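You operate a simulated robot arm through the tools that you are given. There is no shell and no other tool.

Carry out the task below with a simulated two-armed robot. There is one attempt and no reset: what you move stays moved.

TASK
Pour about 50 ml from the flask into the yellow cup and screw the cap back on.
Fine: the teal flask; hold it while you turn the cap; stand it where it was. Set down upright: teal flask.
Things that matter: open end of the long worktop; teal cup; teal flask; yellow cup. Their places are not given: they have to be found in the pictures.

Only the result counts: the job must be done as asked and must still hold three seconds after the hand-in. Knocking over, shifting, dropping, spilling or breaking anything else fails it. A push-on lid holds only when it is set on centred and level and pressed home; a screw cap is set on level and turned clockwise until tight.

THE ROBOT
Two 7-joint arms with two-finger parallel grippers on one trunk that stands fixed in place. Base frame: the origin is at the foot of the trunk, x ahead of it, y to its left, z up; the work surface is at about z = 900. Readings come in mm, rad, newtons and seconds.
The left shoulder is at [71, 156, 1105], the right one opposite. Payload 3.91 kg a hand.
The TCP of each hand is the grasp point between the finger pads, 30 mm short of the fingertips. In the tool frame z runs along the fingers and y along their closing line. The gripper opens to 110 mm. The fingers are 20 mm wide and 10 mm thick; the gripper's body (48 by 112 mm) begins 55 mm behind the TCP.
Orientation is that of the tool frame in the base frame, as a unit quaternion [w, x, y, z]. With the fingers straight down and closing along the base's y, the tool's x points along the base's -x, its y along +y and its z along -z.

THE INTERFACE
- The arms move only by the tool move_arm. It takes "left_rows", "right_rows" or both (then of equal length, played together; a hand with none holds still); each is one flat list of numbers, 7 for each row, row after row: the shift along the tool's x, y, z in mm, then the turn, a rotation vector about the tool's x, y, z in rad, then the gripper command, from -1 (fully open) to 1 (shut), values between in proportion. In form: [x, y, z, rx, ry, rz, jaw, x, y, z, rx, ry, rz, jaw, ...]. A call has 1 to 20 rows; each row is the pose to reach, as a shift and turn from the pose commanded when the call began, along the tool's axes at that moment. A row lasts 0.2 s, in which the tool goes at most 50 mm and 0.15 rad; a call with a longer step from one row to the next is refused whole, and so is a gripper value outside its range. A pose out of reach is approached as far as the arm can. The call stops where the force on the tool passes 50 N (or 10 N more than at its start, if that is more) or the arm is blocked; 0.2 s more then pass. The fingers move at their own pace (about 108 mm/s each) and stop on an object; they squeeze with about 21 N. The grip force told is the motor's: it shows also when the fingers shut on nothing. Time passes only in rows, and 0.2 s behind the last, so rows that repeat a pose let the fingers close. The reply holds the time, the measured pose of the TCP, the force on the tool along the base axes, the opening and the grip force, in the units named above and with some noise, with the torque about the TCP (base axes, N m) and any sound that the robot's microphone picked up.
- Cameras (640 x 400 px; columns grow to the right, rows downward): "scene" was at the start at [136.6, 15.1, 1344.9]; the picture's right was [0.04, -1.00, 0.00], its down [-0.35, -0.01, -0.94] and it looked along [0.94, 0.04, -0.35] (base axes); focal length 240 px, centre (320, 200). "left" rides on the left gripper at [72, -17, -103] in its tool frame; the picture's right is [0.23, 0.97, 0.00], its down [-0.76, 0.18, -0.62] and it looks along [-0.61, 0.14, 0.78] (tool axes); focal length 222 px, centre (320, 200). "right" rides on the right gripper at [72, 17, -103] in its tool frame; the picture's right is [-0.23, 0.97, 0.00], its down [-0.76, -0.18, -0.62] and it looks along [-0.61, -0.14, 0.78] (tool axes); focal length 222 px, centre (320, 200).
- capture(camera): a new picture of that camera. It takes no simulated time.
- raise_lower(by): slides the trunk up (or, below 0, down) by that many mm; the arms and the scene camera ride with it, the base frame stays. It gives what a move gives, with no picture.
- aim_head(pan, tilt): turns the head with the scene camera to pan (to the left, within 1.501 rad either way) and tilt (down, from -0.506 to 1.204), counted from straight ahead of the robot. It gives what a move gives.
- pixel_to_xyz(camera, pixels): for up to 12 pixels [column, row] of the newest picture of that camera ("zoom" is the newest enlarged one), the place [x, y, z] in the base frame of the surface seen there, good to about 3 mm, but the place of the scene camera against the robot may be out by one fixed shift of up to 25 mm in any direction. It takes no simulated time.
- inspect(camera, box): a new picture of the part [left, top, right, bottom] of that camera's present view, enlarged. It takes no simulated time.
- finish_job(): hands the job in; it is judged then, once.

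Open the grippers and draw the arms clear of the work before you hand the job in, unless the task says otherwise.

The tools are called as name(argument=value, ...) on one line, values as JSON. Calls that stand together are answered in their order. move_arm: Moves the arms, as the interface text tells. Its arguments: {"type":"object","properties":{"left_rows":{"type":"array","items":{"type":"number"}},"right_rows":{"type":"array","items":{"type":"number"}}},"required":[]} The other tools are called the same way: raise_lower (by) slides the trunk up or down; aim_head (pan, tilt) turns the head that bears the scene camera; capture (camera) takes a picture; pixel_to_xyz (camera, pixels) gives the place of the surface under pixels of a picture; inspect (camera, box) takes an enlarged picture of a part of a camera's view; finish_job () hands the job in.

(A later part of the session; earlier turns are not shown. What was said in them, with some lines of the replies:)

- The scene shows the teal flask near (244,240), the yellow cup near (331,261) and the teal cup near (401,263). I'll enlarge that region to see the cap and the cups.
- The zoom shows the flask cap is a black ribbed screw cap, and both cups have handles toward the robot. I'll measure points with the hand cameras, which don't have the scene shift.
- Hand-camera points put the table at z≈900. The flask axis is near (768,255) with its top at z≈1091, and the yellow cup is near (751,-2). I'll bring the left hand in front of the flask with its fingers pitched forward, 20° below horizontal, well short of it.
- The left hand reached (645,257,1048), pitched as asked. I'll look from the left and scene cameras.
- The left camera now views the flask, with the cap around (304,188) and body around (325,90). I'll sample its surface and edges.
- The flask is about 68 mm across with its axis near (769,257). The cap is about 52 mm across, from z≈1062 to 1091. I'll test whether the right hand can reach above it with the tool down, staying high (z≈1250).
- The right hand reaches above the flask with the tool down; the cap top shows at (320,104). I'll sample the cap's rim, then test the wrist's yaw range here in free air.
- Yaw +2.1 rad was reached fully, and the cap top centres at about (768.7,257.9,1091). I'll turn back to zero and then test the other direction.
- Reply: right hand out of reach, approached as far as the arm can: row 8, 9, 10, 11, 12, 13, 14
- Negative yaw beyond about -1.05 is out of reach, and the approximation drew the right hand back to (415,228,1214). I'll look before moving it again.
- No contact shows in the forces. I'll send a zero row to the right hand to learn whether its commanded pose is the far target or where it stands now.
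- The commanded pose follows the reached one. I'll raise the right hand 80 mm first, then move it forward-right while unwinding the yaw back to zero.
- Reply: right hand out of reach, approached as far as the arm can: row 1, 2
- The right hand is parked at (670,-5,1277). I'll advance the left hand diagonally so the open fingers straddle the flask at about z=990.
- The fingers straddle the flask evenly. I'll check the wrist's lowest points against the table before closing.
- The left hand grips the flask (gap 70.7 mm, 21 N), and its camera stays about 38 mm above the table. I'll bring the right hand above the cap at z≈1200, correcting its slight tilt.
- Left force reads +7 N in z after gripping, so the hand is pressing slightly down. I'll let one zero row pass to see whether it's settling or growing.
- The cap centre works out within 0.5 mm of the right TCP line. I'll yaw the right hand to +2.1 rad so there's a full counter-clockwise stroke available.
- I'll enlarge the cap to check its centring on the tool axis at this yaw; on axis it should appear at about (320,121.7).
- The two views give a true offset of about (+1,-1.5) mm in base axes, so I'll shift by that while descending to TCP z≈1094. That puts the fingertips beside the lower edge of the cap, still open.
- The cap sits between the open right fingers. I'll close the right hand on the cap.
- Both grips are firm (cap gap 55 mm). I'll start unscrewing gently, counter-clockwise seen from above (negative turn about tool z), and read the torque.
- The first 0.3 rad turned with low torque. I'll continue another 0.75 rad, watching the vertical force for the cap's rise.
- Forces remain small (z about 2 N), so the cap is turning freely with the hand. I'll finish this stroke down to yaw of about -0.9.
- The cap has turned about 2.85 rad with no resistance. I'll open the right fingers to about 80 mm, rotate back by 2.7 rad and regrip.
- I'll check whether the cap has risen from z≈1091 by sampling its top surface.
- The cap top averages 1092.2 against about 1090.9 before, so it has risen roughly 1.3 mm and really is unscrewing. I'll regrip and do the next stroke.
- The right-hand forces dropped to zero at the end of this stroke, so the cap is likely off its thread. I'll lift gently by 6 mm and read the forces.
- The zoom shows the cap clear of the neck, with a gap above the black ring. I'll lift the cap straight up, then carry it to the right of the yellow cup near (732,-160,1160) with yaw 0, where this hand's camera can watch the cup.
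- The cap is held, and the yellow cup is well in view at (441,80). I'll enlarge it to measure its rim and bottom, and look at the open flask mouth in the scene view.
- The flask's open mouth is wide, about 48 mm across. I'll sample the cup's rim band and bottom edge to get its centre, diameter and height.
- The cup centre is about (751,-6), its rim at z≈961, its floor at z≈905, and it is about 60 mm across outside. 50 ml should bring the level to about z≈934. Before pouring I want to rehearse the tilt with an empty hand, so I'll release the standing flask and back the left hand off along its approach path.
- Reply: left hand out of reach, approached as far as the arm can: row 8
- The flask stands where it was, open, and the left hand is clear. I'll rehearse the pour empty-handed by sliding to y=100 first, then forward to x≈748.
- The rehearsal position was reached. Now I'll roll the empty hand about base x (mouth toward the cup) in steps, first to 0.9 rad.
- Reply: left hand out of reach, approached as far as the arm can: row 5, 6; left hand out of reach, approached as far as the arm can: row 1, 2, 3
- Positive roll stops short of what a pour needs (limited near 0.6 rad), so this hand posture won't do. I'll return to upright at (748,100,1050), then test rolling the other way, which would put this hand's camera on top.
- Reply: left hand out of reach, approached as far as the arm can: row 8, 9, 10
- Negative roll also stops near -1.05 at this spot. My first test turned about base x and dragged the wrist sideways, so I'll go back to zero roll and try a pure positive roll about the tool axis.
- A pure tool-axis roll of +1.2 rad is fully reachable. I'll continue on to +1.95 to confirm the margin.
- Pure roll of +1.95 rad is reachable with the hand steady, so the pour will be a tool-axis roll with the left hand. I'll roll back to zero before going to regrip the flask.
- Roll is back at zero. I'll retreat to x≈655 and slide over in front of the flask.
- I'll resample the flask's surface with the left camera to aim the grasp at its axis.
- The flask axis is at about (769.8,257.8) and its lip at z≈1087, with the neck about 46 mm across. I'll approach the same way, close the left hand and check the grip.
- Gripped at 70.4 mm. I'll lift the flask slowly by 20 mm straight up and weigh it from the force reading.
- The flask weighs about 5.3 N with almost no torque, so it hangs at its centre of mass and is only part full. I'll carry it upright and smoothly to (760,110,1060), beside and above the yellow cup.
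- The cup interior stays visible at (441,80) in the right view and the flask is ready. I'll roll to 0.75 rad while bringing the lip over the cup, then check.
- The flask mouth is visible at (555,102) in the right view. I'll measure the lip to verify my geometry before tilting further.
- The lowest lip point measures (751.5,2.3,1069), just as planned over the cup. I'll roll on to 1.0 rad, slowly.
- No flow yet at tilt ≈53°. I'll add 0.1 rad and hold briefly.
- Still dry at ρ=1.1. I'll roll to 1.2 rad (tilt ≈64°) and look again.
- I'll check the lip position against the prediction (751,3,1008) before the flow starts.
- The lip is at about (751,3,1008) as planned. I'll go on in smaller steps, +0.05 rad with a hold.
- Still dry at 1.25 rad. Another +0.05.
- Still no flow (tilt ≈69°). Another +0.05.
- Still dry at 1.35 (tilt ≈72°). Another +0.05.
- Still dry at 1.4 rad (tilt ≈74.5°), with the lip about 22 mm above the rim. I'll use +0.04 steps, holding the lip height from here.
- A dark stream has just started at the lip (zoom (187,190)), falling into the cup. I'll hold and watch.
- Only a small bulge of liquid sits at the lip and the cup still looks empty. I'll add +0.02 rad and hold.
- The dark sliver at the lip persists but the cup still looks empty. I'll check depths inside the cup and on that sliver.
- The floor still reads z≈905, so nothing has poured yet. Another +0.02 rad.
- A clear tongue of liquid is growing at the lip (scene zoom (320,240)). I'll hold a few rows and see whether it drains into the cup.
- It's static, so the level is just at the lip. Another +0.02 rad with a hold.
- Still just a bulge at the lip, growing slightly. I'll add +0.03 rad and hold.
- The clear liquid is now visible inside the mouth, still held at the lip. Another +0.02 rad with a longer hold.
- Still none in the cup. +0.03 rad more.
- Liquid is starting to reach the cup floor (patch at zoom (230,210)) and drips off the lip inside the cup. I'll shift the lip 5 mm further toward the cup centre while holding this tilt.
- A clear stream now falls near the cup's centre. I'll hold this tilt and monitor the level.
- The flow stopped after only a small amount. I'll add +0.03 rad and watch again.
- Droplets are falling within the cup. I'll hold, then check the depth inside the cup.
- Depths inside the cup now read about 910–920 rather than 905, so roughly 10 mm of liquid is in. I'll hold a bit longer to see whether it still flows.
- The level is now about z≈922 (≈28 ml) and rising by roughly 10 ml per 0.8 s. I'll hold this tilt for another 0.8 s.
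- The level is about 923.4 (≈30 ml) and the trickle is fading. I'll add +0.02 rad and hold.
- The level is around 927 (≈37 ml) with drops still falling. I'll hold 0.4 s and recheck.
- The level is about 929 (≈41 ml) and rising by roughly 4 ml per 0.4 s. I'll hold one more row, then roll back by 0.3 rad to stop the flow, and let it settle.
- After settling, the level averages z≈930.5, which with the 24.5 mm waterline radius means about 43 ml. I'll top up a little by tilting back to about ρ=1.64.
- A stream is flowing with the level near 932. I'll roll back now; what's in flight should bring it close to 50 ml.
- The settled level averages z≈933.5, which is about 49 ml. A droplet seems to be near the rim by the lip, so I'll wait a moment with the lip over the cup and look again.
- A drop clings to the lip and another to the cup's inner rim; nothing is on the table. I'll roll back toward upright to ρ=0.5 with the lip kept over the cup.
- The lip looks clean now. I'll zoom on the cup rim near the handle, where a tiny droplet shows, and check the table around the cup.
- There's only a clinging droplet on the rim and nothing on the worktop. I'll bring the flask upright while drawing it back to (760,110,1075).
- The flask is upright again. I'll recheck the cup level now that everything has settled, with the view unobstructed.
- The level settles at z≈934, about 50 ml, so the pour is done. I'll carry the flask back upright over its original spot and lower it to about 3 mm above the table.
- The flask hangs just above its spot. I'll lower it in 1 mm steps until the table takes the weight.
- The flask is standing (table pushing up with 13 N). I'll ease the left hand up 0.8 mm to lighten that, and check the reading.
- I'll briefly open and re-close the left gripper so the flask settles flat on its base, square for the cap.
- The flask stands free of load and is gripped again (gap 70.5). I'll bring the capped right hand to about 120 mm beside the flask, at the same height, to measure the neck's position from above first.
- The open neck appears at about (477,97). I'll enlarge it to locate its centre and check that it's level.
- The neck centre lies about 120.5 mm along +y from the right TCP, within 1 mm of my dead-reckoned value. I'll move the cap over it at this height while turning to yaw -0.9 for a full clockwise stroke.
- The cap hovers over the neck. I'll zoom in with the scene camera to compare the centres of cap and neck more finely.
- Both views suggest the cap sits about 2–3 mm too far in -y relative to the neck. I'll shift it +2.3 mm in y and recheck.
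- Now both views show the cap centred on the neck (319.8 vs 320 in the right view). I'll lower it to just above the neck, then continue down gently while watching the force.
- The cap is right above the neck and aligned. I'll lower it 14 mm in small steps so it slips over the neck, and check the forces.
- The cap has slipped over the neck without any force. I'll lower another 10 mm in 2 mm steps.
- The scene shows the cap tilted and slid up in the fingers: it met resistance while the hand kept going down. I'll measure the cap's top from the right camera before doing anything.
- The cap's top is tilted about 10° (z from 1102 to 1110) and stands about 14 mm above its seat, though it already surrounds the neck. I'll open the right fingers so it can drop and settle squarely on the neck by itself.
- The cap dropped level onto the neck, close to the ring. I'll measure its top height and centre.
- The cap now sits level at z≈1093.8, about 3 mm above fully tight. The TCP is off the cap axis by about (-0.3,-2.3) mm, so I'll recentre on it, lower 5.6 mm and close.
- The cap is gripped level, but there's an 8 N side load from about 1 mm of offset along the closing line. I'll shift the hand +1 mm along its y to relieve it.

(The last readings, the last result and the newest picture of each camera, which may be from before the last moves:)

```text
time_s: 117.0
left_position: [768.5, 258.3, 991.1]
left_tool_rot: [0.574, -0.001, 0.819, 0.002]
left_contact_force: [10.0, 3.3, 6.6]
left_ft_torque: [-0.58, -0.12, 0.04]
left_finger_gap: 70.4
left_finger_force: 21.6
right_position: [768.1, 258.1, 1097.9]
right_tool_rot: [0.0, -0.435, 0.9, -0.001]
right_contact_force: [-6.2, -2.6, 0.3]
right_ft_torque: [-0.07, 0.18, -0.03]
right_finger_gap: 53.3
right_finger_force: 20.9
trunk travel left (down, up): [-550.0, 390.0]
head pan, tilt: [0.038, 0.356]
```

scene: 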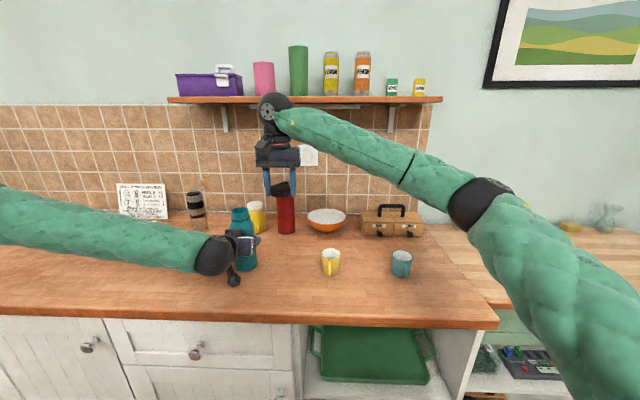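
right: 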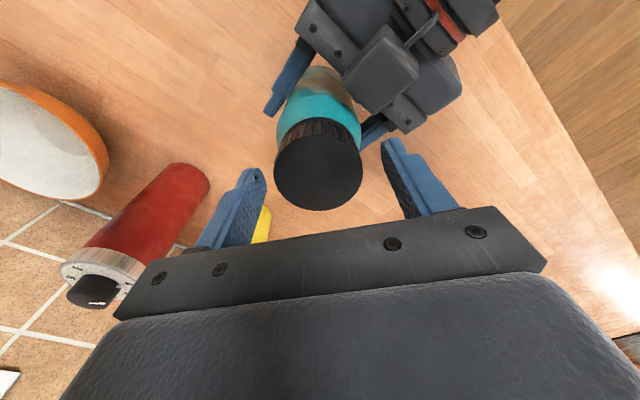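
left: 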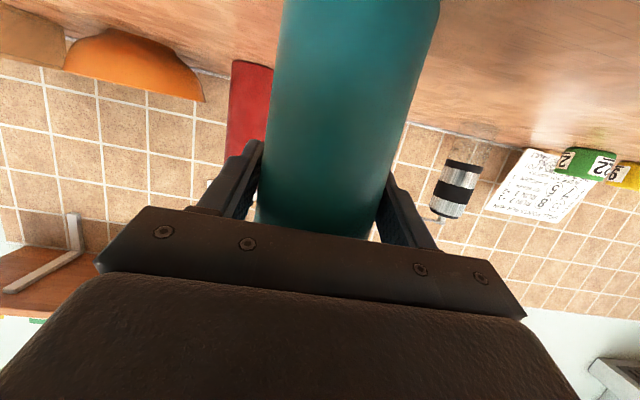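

The side load is now about (-6,-3) N. I'll move the hand with it, about 1 mm toward -x and 0.5 mm toward -y.

move_arm(right_rows=[1.0, 0.5, 0, 0, 0, 0, 1, 1.0, 0.5, 0, 0, 0, 0, 1])

```text
time_s: 117.6
left_position: [767.6, 259.6, 990.8]
left_tool_rot: [0.573, 0.0, 0.819, 0.001]
left_contact_force: [-0.1, 1.9, 8.9]
left_ft_torque: [-0.22, -0.43, 0.05]
left_finger_gap: 70.4
left_finger_force: 20.8
right_position: [767.6, 257.3, 1098.6]
right_tool_rot: [0.001, -0.434, 0.901, 0.001]
right_contact_force: [5.2, 0.7, -0.5]
right_ft_torque: [0.02, -0.28, 0.0]
right_finger_gap: 53.1
right_finger_force: 21.1
trunk travel left (down, up): [-550.0, 390.0]
head pan, tilt: [0.038, 0.356]
```

The side load is nearly balanced (5 N the other way). I'll shift back 0.4 mm and start turning clockwise (positive about tool z), following the thread down slightly.

move_arm(right_rows=[-0.28, -0.35, 0, 0, 0, 0, 1, -0.28, -0.35, 0.1, 0, 0, 0.12, 1, -0.28, -0.35, 0.2, 0, 0, 0.24, 1, -0.28, -0.35, 0.3, 0, 0, 0.36, 1])

```text
time_s: 118.6
left_position: [768.1, 258.2, 990.2]
left_tool_rot: [0.574, -0.001, 0.819, 0.001]
left_contact_force: [-2.5, -1.4, 6.6]
left_ft_torque: [-0.05, -0.07, 0.01]
left_finger_gap: 70.6
left_finger_force: 21.2
right_position: [766.8, 257.9, 1097.2]
right_tool_rot: [0.0, -0.267, 0.964, 0.0]
right_contact_force: [3.4, 0.5, 1.4]
right_ft_torque: [0.02, -0.13, -0.01]
right_finger_gap: 52.5
right_finger_force: 21.0
trunk travel left (down, up): [-550.0, 390.0]
head pan, tilt: [0.038, 0.356]
```

The turn runs smoothly with low forces. I'll continue clockwise by 1.3 rad.

move_arm(right_rows=[0, 0, 0.1, 0, 0, 0.145, 1, 0, 0, 0.2, 0, 0, 0.29, 1, 0, 0, 0.3, 0, 0, 0.435, 1, 0, 0, 0.38, 0, 0, 0.58, 1, 0, 0, 0.46, 0, 0, 0.725, 1, 0, 0, 0.54, 0, 0, 0.87, 1, 0, 0, 0.62, 0, 0, 1.015, 1, 0, 0, 0.7, 0, 0, 1.16, 1, 0, 0, 0.78, 0, 0, 1.305, 1])

inspect(camera="scene", box=[220, 185, 270, 235])

```text
time_s: 120.6
left_position: [768.0, 257.3, 990.9]
left_tool_rot: [0.574, -0.001, 0.819, 0.001]
left_contact_force: [-1.8, -9.8, 0.8]
left_ft_torque: [0.78, -0.05, -0.08]
left_finger_gap: 70.3
left_finger_force: 21.0
right_position: [767.2, 258.3, 1096.7]
right_tool_rot: [0.0, 0.374, 0.927, 0.001]
right_contact_force: [2.8, 11.7, 3.0]
right_ft_torque: [0.35, 0.01, 0.03]
right_finger_gap: 52.6
right_finger_force: 20.9
trunk travel left (down, up): [-550.0, 390.0]
head pan, tilt: [0.038, 0.356]
```

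```text
8.00 times, centred on (245, 210) of scene
```

zoom: 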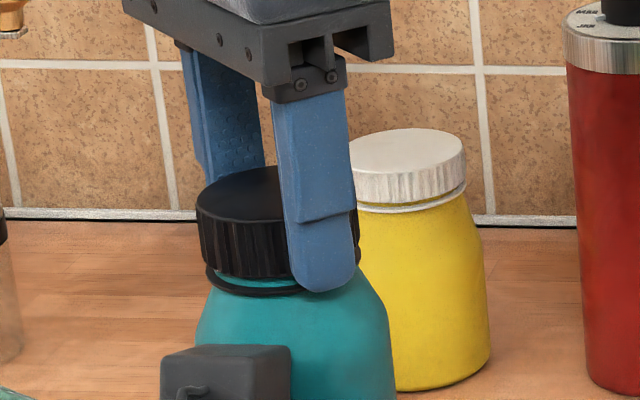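

A side load of about 12 N in +y has built up, as the hand rotates slightly off the cap's axis. I'll shift 1 mm in +y to relieve it and keep turning.

move_arm(right_rows=[0.55, 0.86, 0, 0, 0, 0, 1, 0.55, 0.86, 0.08, 0, 0, 0.145, 1, 0.55, 0.86, 0.16, 0, 0, 0.29, 1, 0.55, 0.86, 0.24, 0, 0, 0.435, 1, 0.55, 0.86, 0.32, 0, 0, 0.58, 1])

```text
time_s: 121.8
left_position: [768.6, 259.0, 991.3]
left_tool_rot: [0.574, -0.001, 0.819, 0.001]
left_contact_force: [-3.0, -3.1, 0.0]
left_ft_torque: [-0.4, 0.07, -0.01]
left_finger_gap: 70.1
left_finger_force: 20.7
right_position: [768.1, 258.5, 1096.6]
right_tool_rot: [0.001, 0.624, 0.781, 0.001]
right_contact_force: [1.7, -0.1, 2.8]
right_ft_torque: [0.0, -0.01, 0.01]
right_finger_gap: 53.0
right_finger_force: 20.3
trunk travel left (down, up): [-550.0, 390.0]
head pan, tilt: [0.038, 0.356]
```

The forces are low again at yaw ≈1.35. I'll continue to yaw ≈2.1.

move_arm(right_rows=[0, 0, 0.08, 0, 0, 0.15, 1, 0, 0, 0.16, 0, 0, 0.3, 1, 0, 0, 0.24, 0, 0, 0.45, 1, 0, 0, 0.32, 0, 0, 0.6, 1, 0, 0, 0.4, 0, 0, 0.75, 1])

inspect(camera="scene", box=[220, 185, 270, 235])

capture(camera="right")

pixel_to_xyz(camera="right", pixels=[[313, 172], [300, 160], [335, 160], [290, 175], [340, 180], [315, 145], [313, 190], [300, 195], [330, 195], [313, 205], [290, 165], [350, 170]])

```text
time_s: 123.0
left_position: [768.8, 258.3, 990.9]
left_tool_rot: [0.573, -0.001, 0.819, 0.002]
left_contact_force: [-6.0, 2.1, 0.8]
left_ft_torque: [-0.48, -0.26, -0.01]
left_finger_gap: 70.5
left_finger_force: 21.1
right_position: [769.1, 259.6, 1096.5]
right_tool_rot: [0.0, 0.866, 0.499, 0.001]
right_contact_force: [5.4, -3.7, -0.2]
right_ft_torque: [-0.06, -0.15, 0.01]
right_finger_gap: 52.7
right_finger_force: 20.9
trunk travel left (down, up): [-550.0, 390.0]
head pan, tilt: [0.038, 0.356]
```

```text
8.00 times, centred on (245, 210) of scene
```

zoom: 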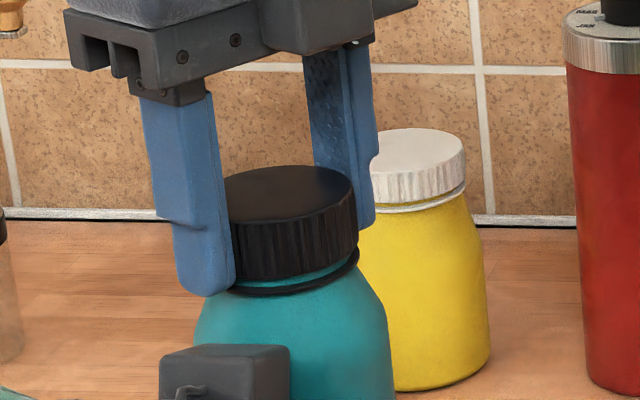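

```text
taken
```

right: 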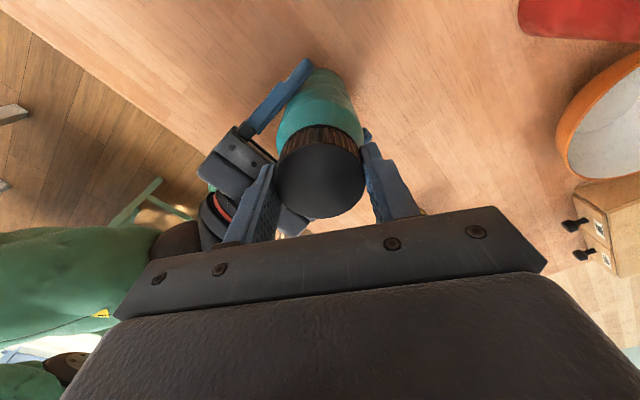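

```text
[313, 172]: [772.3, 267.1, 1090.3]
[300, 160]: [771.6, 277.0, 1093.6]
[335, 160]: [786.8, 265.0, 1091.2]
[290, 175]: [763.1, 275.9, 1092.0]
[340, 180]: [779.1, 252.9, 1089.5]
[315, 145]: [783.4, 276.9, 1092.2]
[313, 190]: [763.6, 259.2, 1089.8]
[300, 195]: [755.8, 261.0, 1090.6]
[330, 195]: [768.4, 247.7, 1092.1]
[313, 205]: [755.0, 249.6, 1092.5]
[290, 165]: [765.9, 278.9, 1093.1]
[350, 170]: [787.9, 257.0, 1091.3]
```

The cap top now averages 1091.5, down from 1093.8, so it's threading on level. I'll open, rotate back by 2.7 rad and regrip for the final tightening.

move_arm(right_rows=[0, 0, 0, 0, 0, 0, -0.45, 0, 0, 0, 0, 0, 0, -0.45, 0, 0, 0, 0, 0, -0.15, -0.45, 0, 0, 0, 0, 0, -0.3, -0.45, 0, 0, 0, 0, 0, -0.45, -0.45, 0, 0, 0, 0, 0, -0.6, -0.45, 0, 0, 0, 0, 0, -0.75, -0.45, 0, 0, 0, 0, 0, -0.9, -0.45, 0, 0, 0, 0, 0, -1.05, -0.45, 0, 0, 0, 0, 0, -1.2, -0.45, 0, 0, 0, 0, 0, -1.35, -0.45, 0, 0, 0, 0, 0, -1.5, -0.45, 0, 0, 0, 0, 0, -1.65, -0.45, 0, 0, 0, 0, 0, -1.8, -0.45, 0, 0, 0, 0, 0, -1.95, -0.45, 0, 0, 0, 0, 0, -2.1, -0.45, 0, 0, 0, 0, 0, -2.25, -0.45, 0, 0, 0, 0, 0, -2.4, -0.45, 0, 0, 0, 0, 0, -2.55, -0.45, 0, 0, 0, 0, 0, -2.7, -0.45])

inspect(camera="right", box=[240, 90, 400, 230])

inspect(camera="scene", box=[220, 185, 270, 235])

```text
time_s: 127.2
left_position: [768.8, 258.6, 991.6]
left_tool_rot: [0.574, -0.001, 0.819, 0.001]
left_contact_force: [1.4, 0.9, 3.6]
left_ft_torque: [-0.08, -0.06, 0.03]
left_finger_gap: 70.3
left_finger_force: 21.3
right_position: [768.3, 258.9, 1095.4]
right_tool_rot: [0.0, -0.299, 0.954, 0.001]
right_contact_force: [0.0, 0.6, -0.4]
right_ft_torque: [0.01, 0.0, 0.0]
right_finger_gap: 79.9
right_finger_force: 0.0
trunk travel left (down, up): [-550.0, 390.0]
head pan, tilt: [0.038, 0.356]
```

```text
2.86 times, centred on (320, 160) of right
```

zoom: 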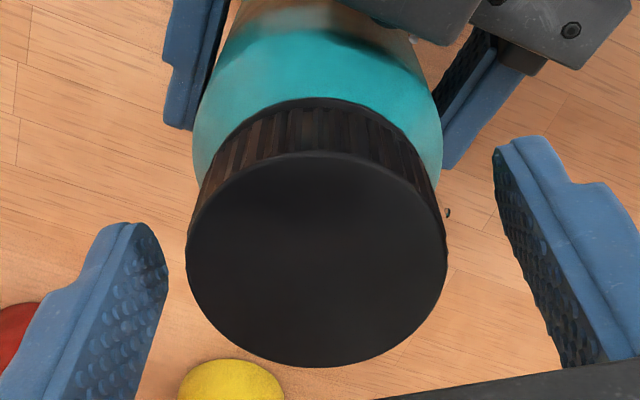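

```text
8.00 times, centred on (245, 210) of scene
```

zoom: 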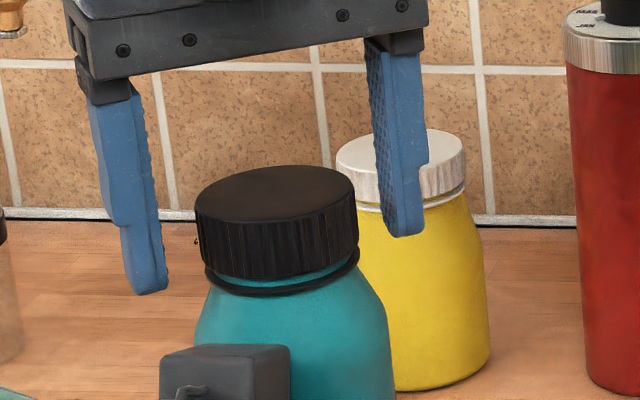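

The cap sits level with the hand centred on it within about 0.7 mm. I'll close and turn clockwise in steps, watching for the torque to rise.

move_arm(right_rows=[0, -0.2, 0, 0, 0, 0, 1, 0, -0.2, 0, 0, 0, 0, 1, 0, -0.2, 0, 0, 0, 0, 1, 0, -0.2, 0.06, 0, 0, 0.12, 1, 0, -0.2, 0.12, 0, 0, 0.24, 1, 0, -0.2, 0.18, 0, 0, 0.36, 1, 0, -0.2, 0.24, 0, 0, 0.48, 1])

```text
time_s: 128.8
left_position: [768.0, 258.9, 989.9]
left_tool_rot: [0.573, -0.001, 0.82, 0.001]
left_contact_force: [-1.9, 6.5, 2.8]
left_ft_torque: [-0.59, 0.11, 0.01]
left_finger_gap: 70.1
left_finger_force: 21.1
right_position: [767.3, 257.7, 1095.8]
right_tool_rot: [0.0, -0.062, 0.998, 0.0]
right_contact_force: [1.4, -7.4, -0.1]
right_ft_torque: [-0.15, -0.04, 0.0]
right_finger_gap: 56.9
right_finger_force: 21.5
trunk travel left (down, up): [-550.0, 390.0]
head pan, tilt: [0.038, 0.356]
```

The torque is still near zero at yaw ≈-0.12. I'll shift -0.6 mm in y to relieve the side load and continue turning.

move_arm(right_rows=[0.07, -0.6, 0.06, 0, 0, 0.12, 1, 0.07, -0.6, 0.12, 0, 0, 0.24, 1, 0.07, -0.6, 0.18, 0, 0, 0.36, 1, 0.07, -0.6, 0.24, 0, 0, 0.48, 1, 0.07, -0.6, 0.3, 0, 0, 0.6, 1])

```text
time_s: 130.0
left_position: [769.2, 257.5, 990.3]
left_tool_rot: [0.575, 0.0, 0.818, 0.0]
left_contact_force: [-2.4, 0.5, 1.4]
left_ft_torque: [0.02, -0.03, -0.02]
left_finger_gap: 70.4
left_finger_force: 20.9
right_position: [768.5, 259.1, 1095.4]
right_tool_rot: [0.001, 0.236, 0.972, 0.0]
right_contact_force: [1.9, 0.9, 0.0]
right_ft_torque: [0.12, -0.07, 0.0]
right_finger_gap: 56.9
right_finger_force: 20.9
trunk travel left (down, up): [-550.0, 390.0]
head pan, tilt: [0.038, 0.356]
```

Forces are balanced and the cap turns freely. I'll go on another 0.75 rad.

move_arm(right_rows=[0, 0, 0.06, 0, 0, 0.15, 1, 0, 0, 0.12, 0, 0, 0.3, 1, 0, 0, 0.18, 0, 0, 0.45, 1, 0, 0, 0.24, 0, 0, 0.6, 1, 0, 0, 0.3, 0, 0, 0.75, 1])

inspect(camera="scene", box=[220, 185, 270, 235])

```text
time_s: 131.2
left_position: [766.7, 257.9, 990.6]
left_tool_rot: [0.575, 0.0, 0.818, 0.001]
left_contact_force: [-2.6, -5.3, 0.3]
left_ft_torque: [0.5, -0.29, -0.53]
left_finger_gap: 70.5
left_finger_force: 20.8
right_position: [768.6, 258.8, 1094.1]
right_tool_rot: [-0.001, 0.575, 0.818, 0.0]
right_contact_force: [4.6, 6.0, 1.2]
right_ft_torque: [0.13, -0.1, 0.51]
right_finger_gap: 56.7
right_finger_force: 21.4
trunk travel left (down, up): [-550.0, 390.0]
head pan, tilt: [0.038, 0.356]
```

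```text
8.00 times, centred on (245, 210) of scene
```

zoom: 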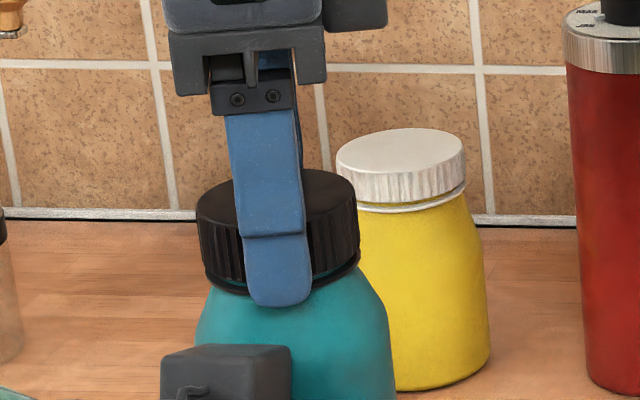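

The torque about z has jumped to about 0.5 N·m on both hands: the cap is getting tight. I'll add a little more turn, 0.12 rad, to confirm.

move_arm(right_rows=[0, 0, 0, 0, 0, 0.06, 1, 0, 0, 0, 0, 0, 0.12, 1, 0, 0, 0, 0, 0, 0.12, 1])

capture(camera="right")

pixel_to_xyz(camera="right", pixels=[[313, 172], [300, 160], [335, 160], [290, 175], [340, 180], [315, 145], [313, 190], [300, 195], [330, 195], [313, 205], [290, 165], [350, 170]])

```text
time_s: 132.0
left_position: [769.4, 257.6, 990.2]
left_tool_rot: [0.574, -0.001, 0.819, 0.001]
left_contact_force: [-1.4, -3.7, 0.7]
left_ft_torque: [-0.1, 0.17, -0.2]
left_finger_gap: 70.3
left_finger_force: 21.1
right_position: [768.0, 258.5, 1096.0]
right_tool_rot: [-0.001, 0.623, 0.782, 0.0]
right_contact_force: [0.6, 0.4, 0.4]
right_ft_torque: [0.02, -0.02, 0.23]
right_finger_gap: 55.6
right_finger_force: 21.7
trunk travel left (down, up): [-550.0, 390.0]
head pan, tilt: [0.038, 0.356]
```

```text
taken
```

right: 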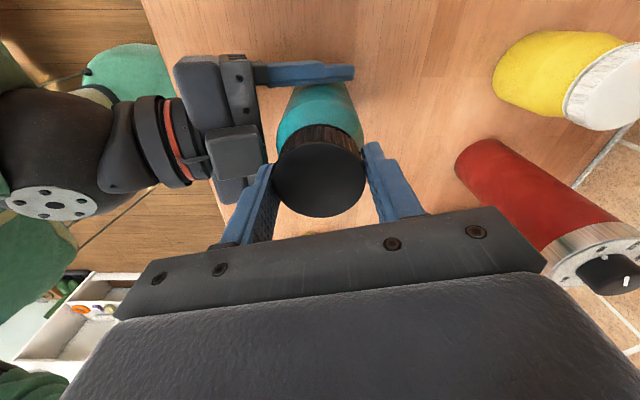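

```text
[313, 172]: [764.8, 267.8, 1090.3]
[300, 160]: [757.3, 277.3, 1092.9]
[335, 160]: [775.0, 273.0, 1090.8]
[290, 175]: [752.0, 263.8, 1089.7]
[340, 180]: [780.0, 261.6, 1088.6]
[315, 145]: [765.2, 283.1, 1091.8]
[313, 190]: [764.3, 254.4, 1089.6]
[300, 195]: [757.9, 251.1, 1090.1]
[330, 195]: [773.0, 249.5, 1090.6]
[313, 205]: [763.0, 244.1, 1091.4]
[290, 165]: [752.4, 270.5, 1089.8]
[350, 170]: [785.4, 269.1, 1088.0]
```

The torque dropped to 0.23 and the gap changed, so the fingers slipped on a cap that no longer turns. The cap top reads 1090.3, as at the start. One more short turn will confirm it's tight.

move_arm(right_rows=[0, 0, 0, 0, 0, 0.08, 1, 0, 0, 0, 0, 0, 0.16, 1, 0, 0, 0, 0, 0, 0.24, 1])

move_arm(right_rows=[0, 0, 0, 0, 0, 0.05, 1, 0, 0, 0, 0, 0, 0.1, 1])

```text
time_s: 132.8
left_position: [767.8, 259.5, 989.2]
left_tool_rot: [0.574, -0.002, 0.819, 0.002]
left_contact_force: [1.1, 0.3, 0.7]
left_ft_torque: [-0.29, 0.12, -0.57]
left_finger_gap: 70.3
left_finger_force: 21.1
right_position: [768.3, 257.8, 1093.9]
right_tool_rot: [0.0, 0.712, 0.702, 0.0]
right_contact_force: [-0.5, -1.1, 0.1]
right_ft_torque: [0.04, -0.02, 0.64]
right_finger_gap: 52.6
right_finger_force: 20.6
trunk travel left (down, up): [-550.0, 390.0]
head pan, tilt: [0.038, 0.356]
```

```text
time_s: 133.4
left_position: [768.1, 258.2, 990.2]
left_tool_rot: [0.574, -0.001, 0.819, 0.001]
left_contact_force: [3.2, 5.6, -0.1]
left_ft_torque: [-0.12, 0.13, -0.31]
left_finger_gap: 69.9
left_finger_force: 20.6
right_position: [768.6, 258.7, 1094.1]
right_tool_rot: [0.0, 0.746, 0.666, 0.0]
right_contact_force: [-4.3, -2.8, 1.0]
right_ft_torque: [0.03, 0.27, 0.37]
right_finger_gap: 52.8
right_finger_force: 20.7
trunk travel left (down, up): [-550.0, 390.0]
head pan, tilt: [0.038, 0.356]
```

The torque peaked at 0.64 N·m and the fingers slipped again without further turning: the cap is tight. I'll open the right hand and lift it straight up.

move_arm(right_rows=[0, 0, 0, 0, 0, 0, -0.5, 0, 0, 0, 0, 0, 0, -0.5, 0, 0, 0, 0, 0, 0, -0.5, 0, 0, -20, 0, 0, 0, -0.5, 0, 0, -50, 0, 0, 0, -0.5, 0, 0, -85, 0, 0, 0, -0.5, 0, 0, -120, 0, 0, 0, -0.5])

inspect(camera="right", box=[220, 40, 420, 190])

inspect(camera="scene", box=[200, 180, 290, 290])

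```text
time_s: 135.0
left_position: [768.6, 258.3, 991.3]
left_tool_rot: [0.574, -0.002, 0.819, 0.002]
left_contact_force: [-2.0, -0.1, 0.1]
left_ft_torque: [0.01, 0.03, -0.02]
left_finger_gap: 70.0
left_finger_force: 20.7
right_position: [768.3, 258.6, 1215.5]
right_tool_rot: [0.0, 0.746, 0.666, -0.001]
right_contact_force: [0.1, 0.5, -0.4]
right_ft_torque: [0.0, -0.03, 0.03]
right_finger_gap: 82.5
right_finger_force: 0.0
trunk travel left (down, up): [-550.0, 390.0]
head pan, tilt: [0.038, 0.356]
```

```text
2.67 times, centred on (320, 115) of right
```

zoom: 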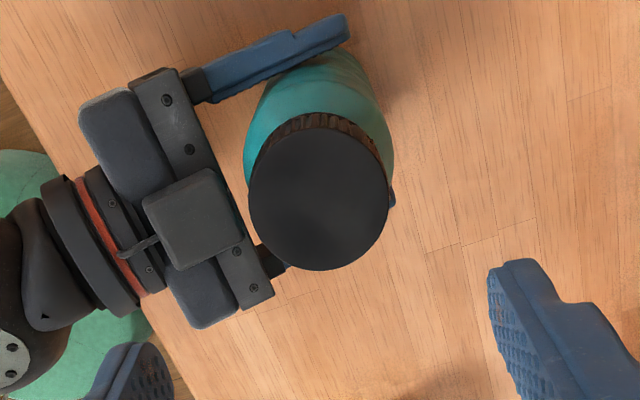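

```text
3.64 times, centred on (245, 235) of scene
```

zoom: 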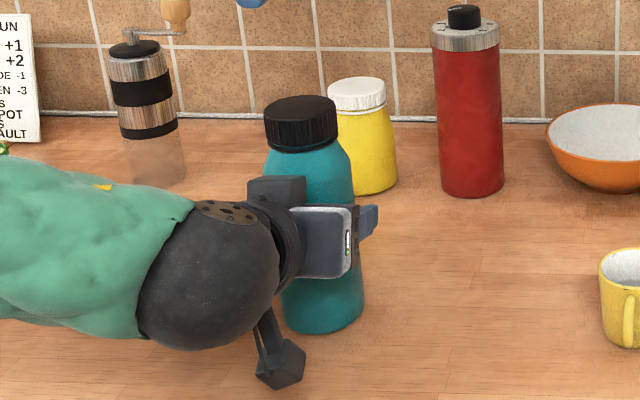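

The cap is on and level, and the flask stands at its old spot. I'll open the left hand and back it straight out along its approach path.

move_arm(left_rows=[0, 0, 0, 0, 0, 0, -1, 0, 0, 0, 0, 0, 0, -1, 0, 0, 0, 0, 0, 0, -1, -3.4, 0, -25.6, 0, 0, 0, -1, -6.9, 0, -51.2, 0, 0, 0, -1, -10.3, 0, -76.9, 0, 0, 0, -1, -13.8, 0, -102.5, 0, 0, 0, -1, -17.2, 0, -126, 0, 0, 0, -1])

capture(camera="scene")

capture(camera="left")

capture(camera="right")

```text
time_s: 136.8
left_position: [655.9, 258.8, 1050.7]
left_tool_rot: [0.573, -0.001, 0.819, 0.001]
left_contact_force: [-0.1, 0.0, -0.4]
left_ft_torque: [0.0, 0.0, 0.0]
left_finger_gap: 110.1
left_finger_force: 0.1
right_position: [767.3, 258.3, 1215.9]
right_tool_rot: [0.001, 0.746, 0.666, 0.001]
right_contact_force: [-0.2, -0.3, -0.4]
right_ft_torque: [0.01, 0.0, 0.02]
right_finger_gap: 82.4
right_finger_force: 0.1
trunk travel left (down, up): [-550.0, 390.0]
head pan, tilt: [0.038, 0.356]
```

```text
taken
```

scene: 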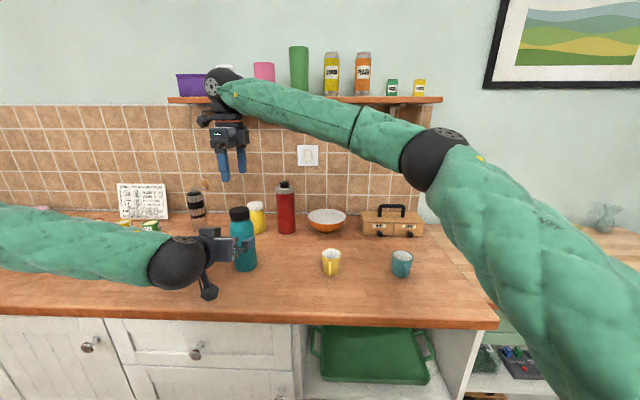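

```text
taken
```

left: 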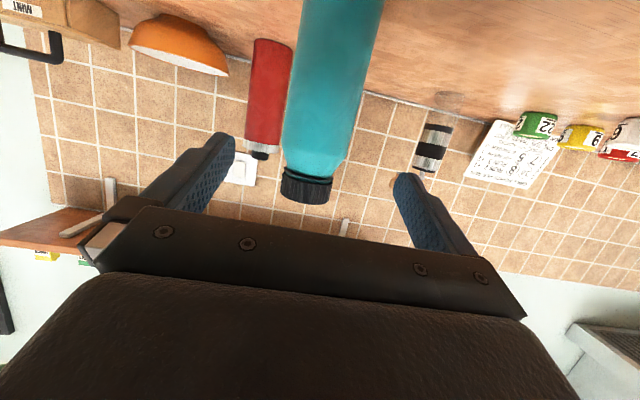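

```text
taken
```

right: 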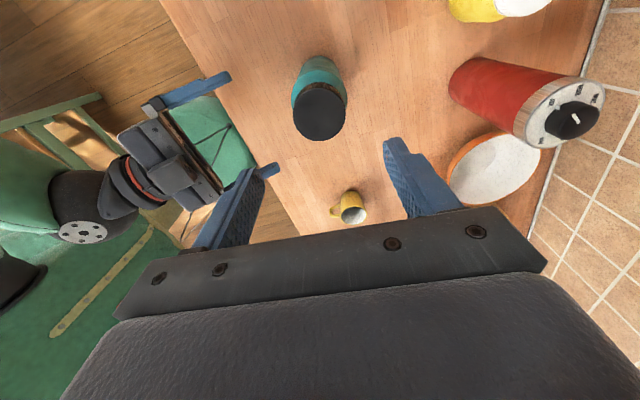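

Both hands are off and the flask stands alone. I'll zoom in on the cap from the left camera, and on the worktop around the cup and flask for any drops.

inspect(camera="left", box=[250, 120, 370, 220])

inspect(camera="scene", box=[220, 195, 430, 290])

inspect(camera="right", box=[270, 30, 380, 240])

```text
4.00 times, centred on (310, 170) of left
```

zoom: 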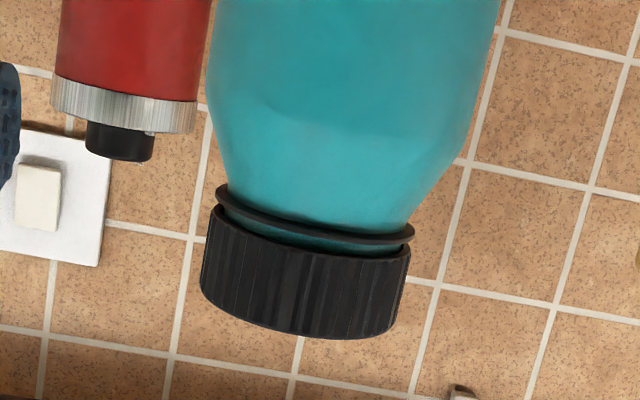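

```text
3.05 times, centred on (325, 242) of scene
```

zoom: 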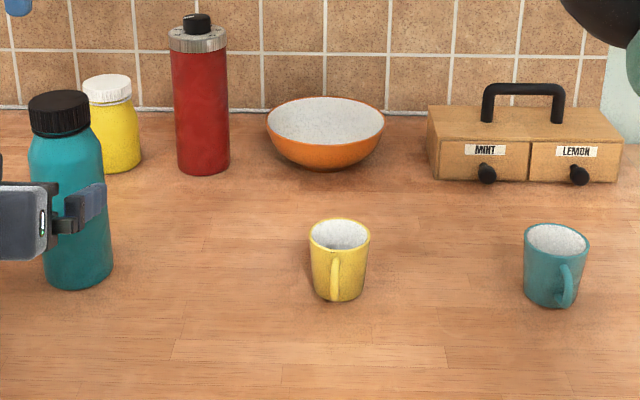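

```text
1.90 times, centred on (325, 135) of right
```

zoom: 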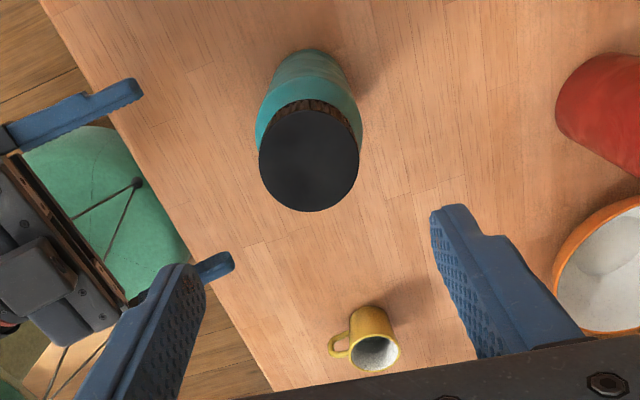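

The cap is level, with the ring gap no larger than at the start, and the worktop is clean. I'll withdraw the right hand first, up and back to its starting area.

move_arm(right_rows=[0, 0, -40, 0, 0, 0, -1, 0, 0, -80, 0, 0, 0, -1, -34.2, 0.2, -104, 0, 0, -0.14, -1, -68.4, 0.4, -104, 0, 0, -0.28, -1, -102.6, 0.6, -104, 0, 0, -0.42, -1, -136.8, 0.8, -104, 0, 0, -0.56, -1, -171, 1.0, -104, 0, 0, -0.7, -1, -205.2, 1.2, -104, 0, 0, -0.84, -1, -239.4, 1.4, -104, 0, 0, -0.98, -1, -273.6, 1.6, -104, 0, 0, -1.12, -1, -307.8, 1.8, -104, 0, 0, -1.26, -1, -342, 2.0, -104, 0, 0, -1.4, -1, -376.2, 2.2, -104, 0, 0, -1.54, -1, -410.4, 2.4, -104, 0, 0, -1.68, -1])

capture(camera="scene")

capture(camera="right")

```text
time_s: 139.8
left_position: [656.0, 256.6, 1051.5]
left_tool_rot: [0.574, -0.002, 0.819, 0.003]
left_contact_force: [0.2, 0.4, -0.6]
left_ft_torque: [0.0, 0.02, 0.01]
left_finger_gap: 110.1
left_finger_force: 0.1
right_position: [722.3, -152.2, 1316.9]
right_tool_rot: [0.0, 0.001, 1.0, 0.001]
right_contact_force: [-0.8, -0.4, 0.3]
right_ft_torque: [0.02, -0.02, 0.0]
right_finger_gap: 110.0
right_finger_force: 0.0
trunk travel left (down, up): [-550.0, 390.0]
head pan, tilt: [0.038, 0.356]
```

```text
taken
```

scene: 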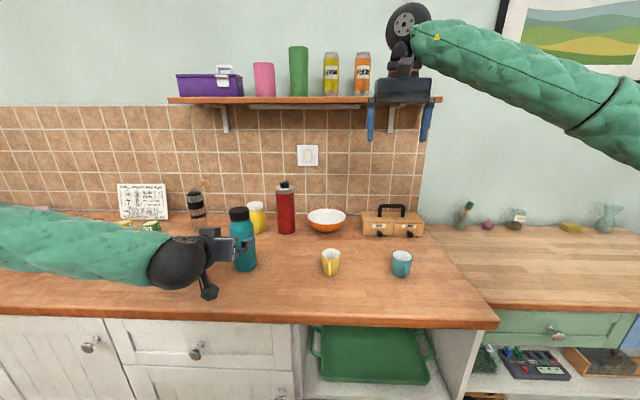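

```text
taken
```

right: 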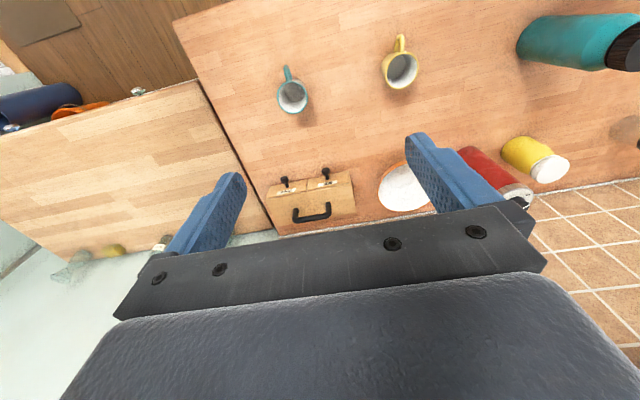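

The right hand is back at its starting pose. I'll withdraw the left hand along the reverse of its first move.

move_arm(left_rows=[-22.4, 9.2, -20.8, 0, 0.122, 0, -1, -44.9, 18.3, -41.7, 0, 0.244, 0, -1, -67.3, 27.5, -62.5, 0, 0.367, 0, -1, -89.8, 36.6, -83.3, 0, 0.489, 0, -1, -112.2, 45.8, -104.2, 0, 0.611, 0, -1, -134.6, 54.9, -125, 0, 0.733, 0, -1, -157.1, 64.1, -145.8, 0, 0.855, 0, -1, -179.5, 73.2, -166.6, 0, 0.978, 0, -1, -202, 82.4, -187.5, 0, 1.1, 0, -1, -224.4, 91.5, -208.3, 0, 1.222, 0, -1])

capture(camera="scene")

capture(camera="left")

inspect(camera="right", box=[360, 20, 440, 120])

```text
time_s: 142.0
left_position: [536.2, 348.1, 1332.6]
left_tool_rot: [0.0, 0.0, 1.0, 0.0]
left_contact_force: [0.2, -0.4, -0.4]
left_ft_torque: [-0.01, 0.03, 0.02]
left_finger_gap: 110.1
left_finger_force: 0.0
right_position: [723.0, -152.8, 1317.8]
right_tool_rot: [0.0, 0.003, 1.0, 0.001]
right_contact_force: [0.3, -0.5, -0.2]
right_ft_torque: [0.01, 0.0, 0.02]
right_finger_gap: 110.1
right_finger_force: 0.1
trunk travel left (down, up): [-550.0, 390.0]
head pan, tilt: [0.038, 0.356]
```

```text
taken
```

scene: 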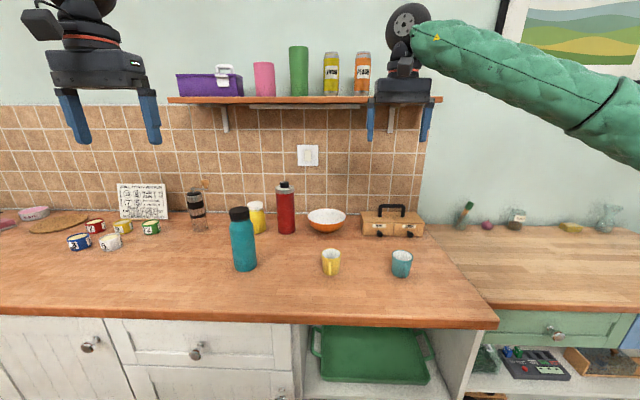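

```text
taken
```

left: 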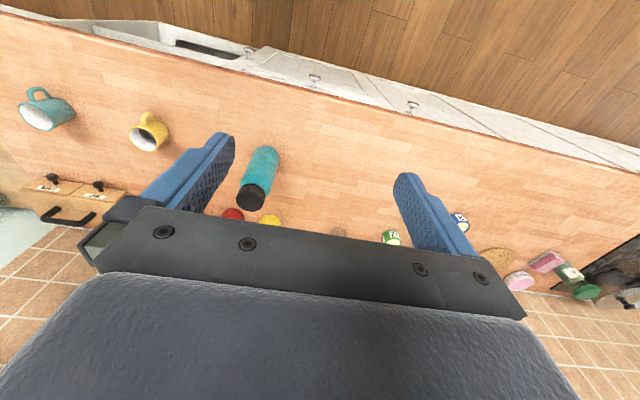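

```text
4.00 times, centred on (400, 70) of right
```

zoom: 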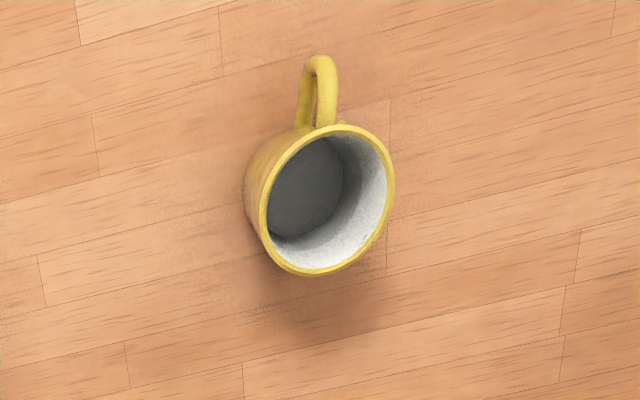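

Everything stands as before, and the flask shows at the same pixels (244,240) as at the start. A last check of the cup level and the flask and cap positions.

pixel_to_xyz(camera="right", pixels=[[396, 68], [400, 65], [394, 74], [400, 72], [398, 62], [395, 78], [392, 72], [403, 66]])

pixel_to_xyz(camera="left", pixels=[[250, 198], [245, 202], [255, 200], [258, 175], [265, 155], [250, 205], [243, 195], [258, 195]])

inspect(camera="scene", box=[200, 190, 360, 290])

```text
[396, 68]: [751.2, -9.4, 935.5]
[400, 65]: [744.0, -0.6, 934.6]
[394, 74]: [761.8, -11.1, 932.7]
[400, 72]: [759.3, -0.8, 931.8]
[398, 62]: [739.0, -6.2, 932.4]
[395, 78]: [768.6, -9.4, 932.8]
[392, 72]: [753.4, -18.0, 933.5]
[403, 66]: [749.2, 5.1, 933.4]
```

```text
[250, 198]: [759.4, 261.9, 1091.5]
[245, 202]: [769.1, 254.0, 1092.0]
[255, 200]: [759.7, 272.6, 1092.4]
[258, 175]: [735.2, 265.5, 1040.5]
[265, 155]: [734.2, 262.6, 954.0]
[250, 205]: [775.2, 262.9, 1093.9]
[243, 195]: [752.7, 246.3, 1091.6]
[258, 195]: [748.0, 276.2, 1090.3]
```

```text
4.00 times, centred on (280, 240) of scene
```

zoom: 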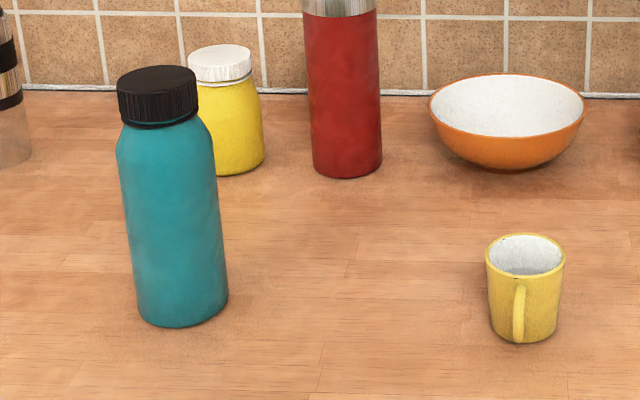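

The cup level reads z≈933.5 (about 49 ml). The flask stands upright and capped at its original place, the worktop is clean, and both grippers are open and clear. I'll hand the job in.

finish_job()

```text
The job is handed in.
```

The yellow cup now holds about 49 ml, judged from the liquid level in the cup. The flask is capped and standing upright where it was, and the job is handed in.

- **Pour:** The settled level in the cup read about 933.5 mm, against a floor at 905 mm. The volume follows from my measurement of the cup's taper, so it could be a few ml out either way.
- **Cap:** On the first try at recapping, the cap tilted in the fingers. I let it drop level onto the neck, regripped it and screwed it down while the left hand held the flask. At about 0.6 N·m the fingers slipped and the cap stopped turning. It sits at the same height as at the start, within measuring error.
- **Drops:** A droplet clung to the inside and outside edge of the yellow cup's rim after the pour. I also saw one small drop beside the cap while screwing it on, and did not see where it went. The worktop looked clean in the final pictures.
- **Everything else:** Nothing was knocked over or visibly moved. Both grippers are open and both arms are back near their starting positions.
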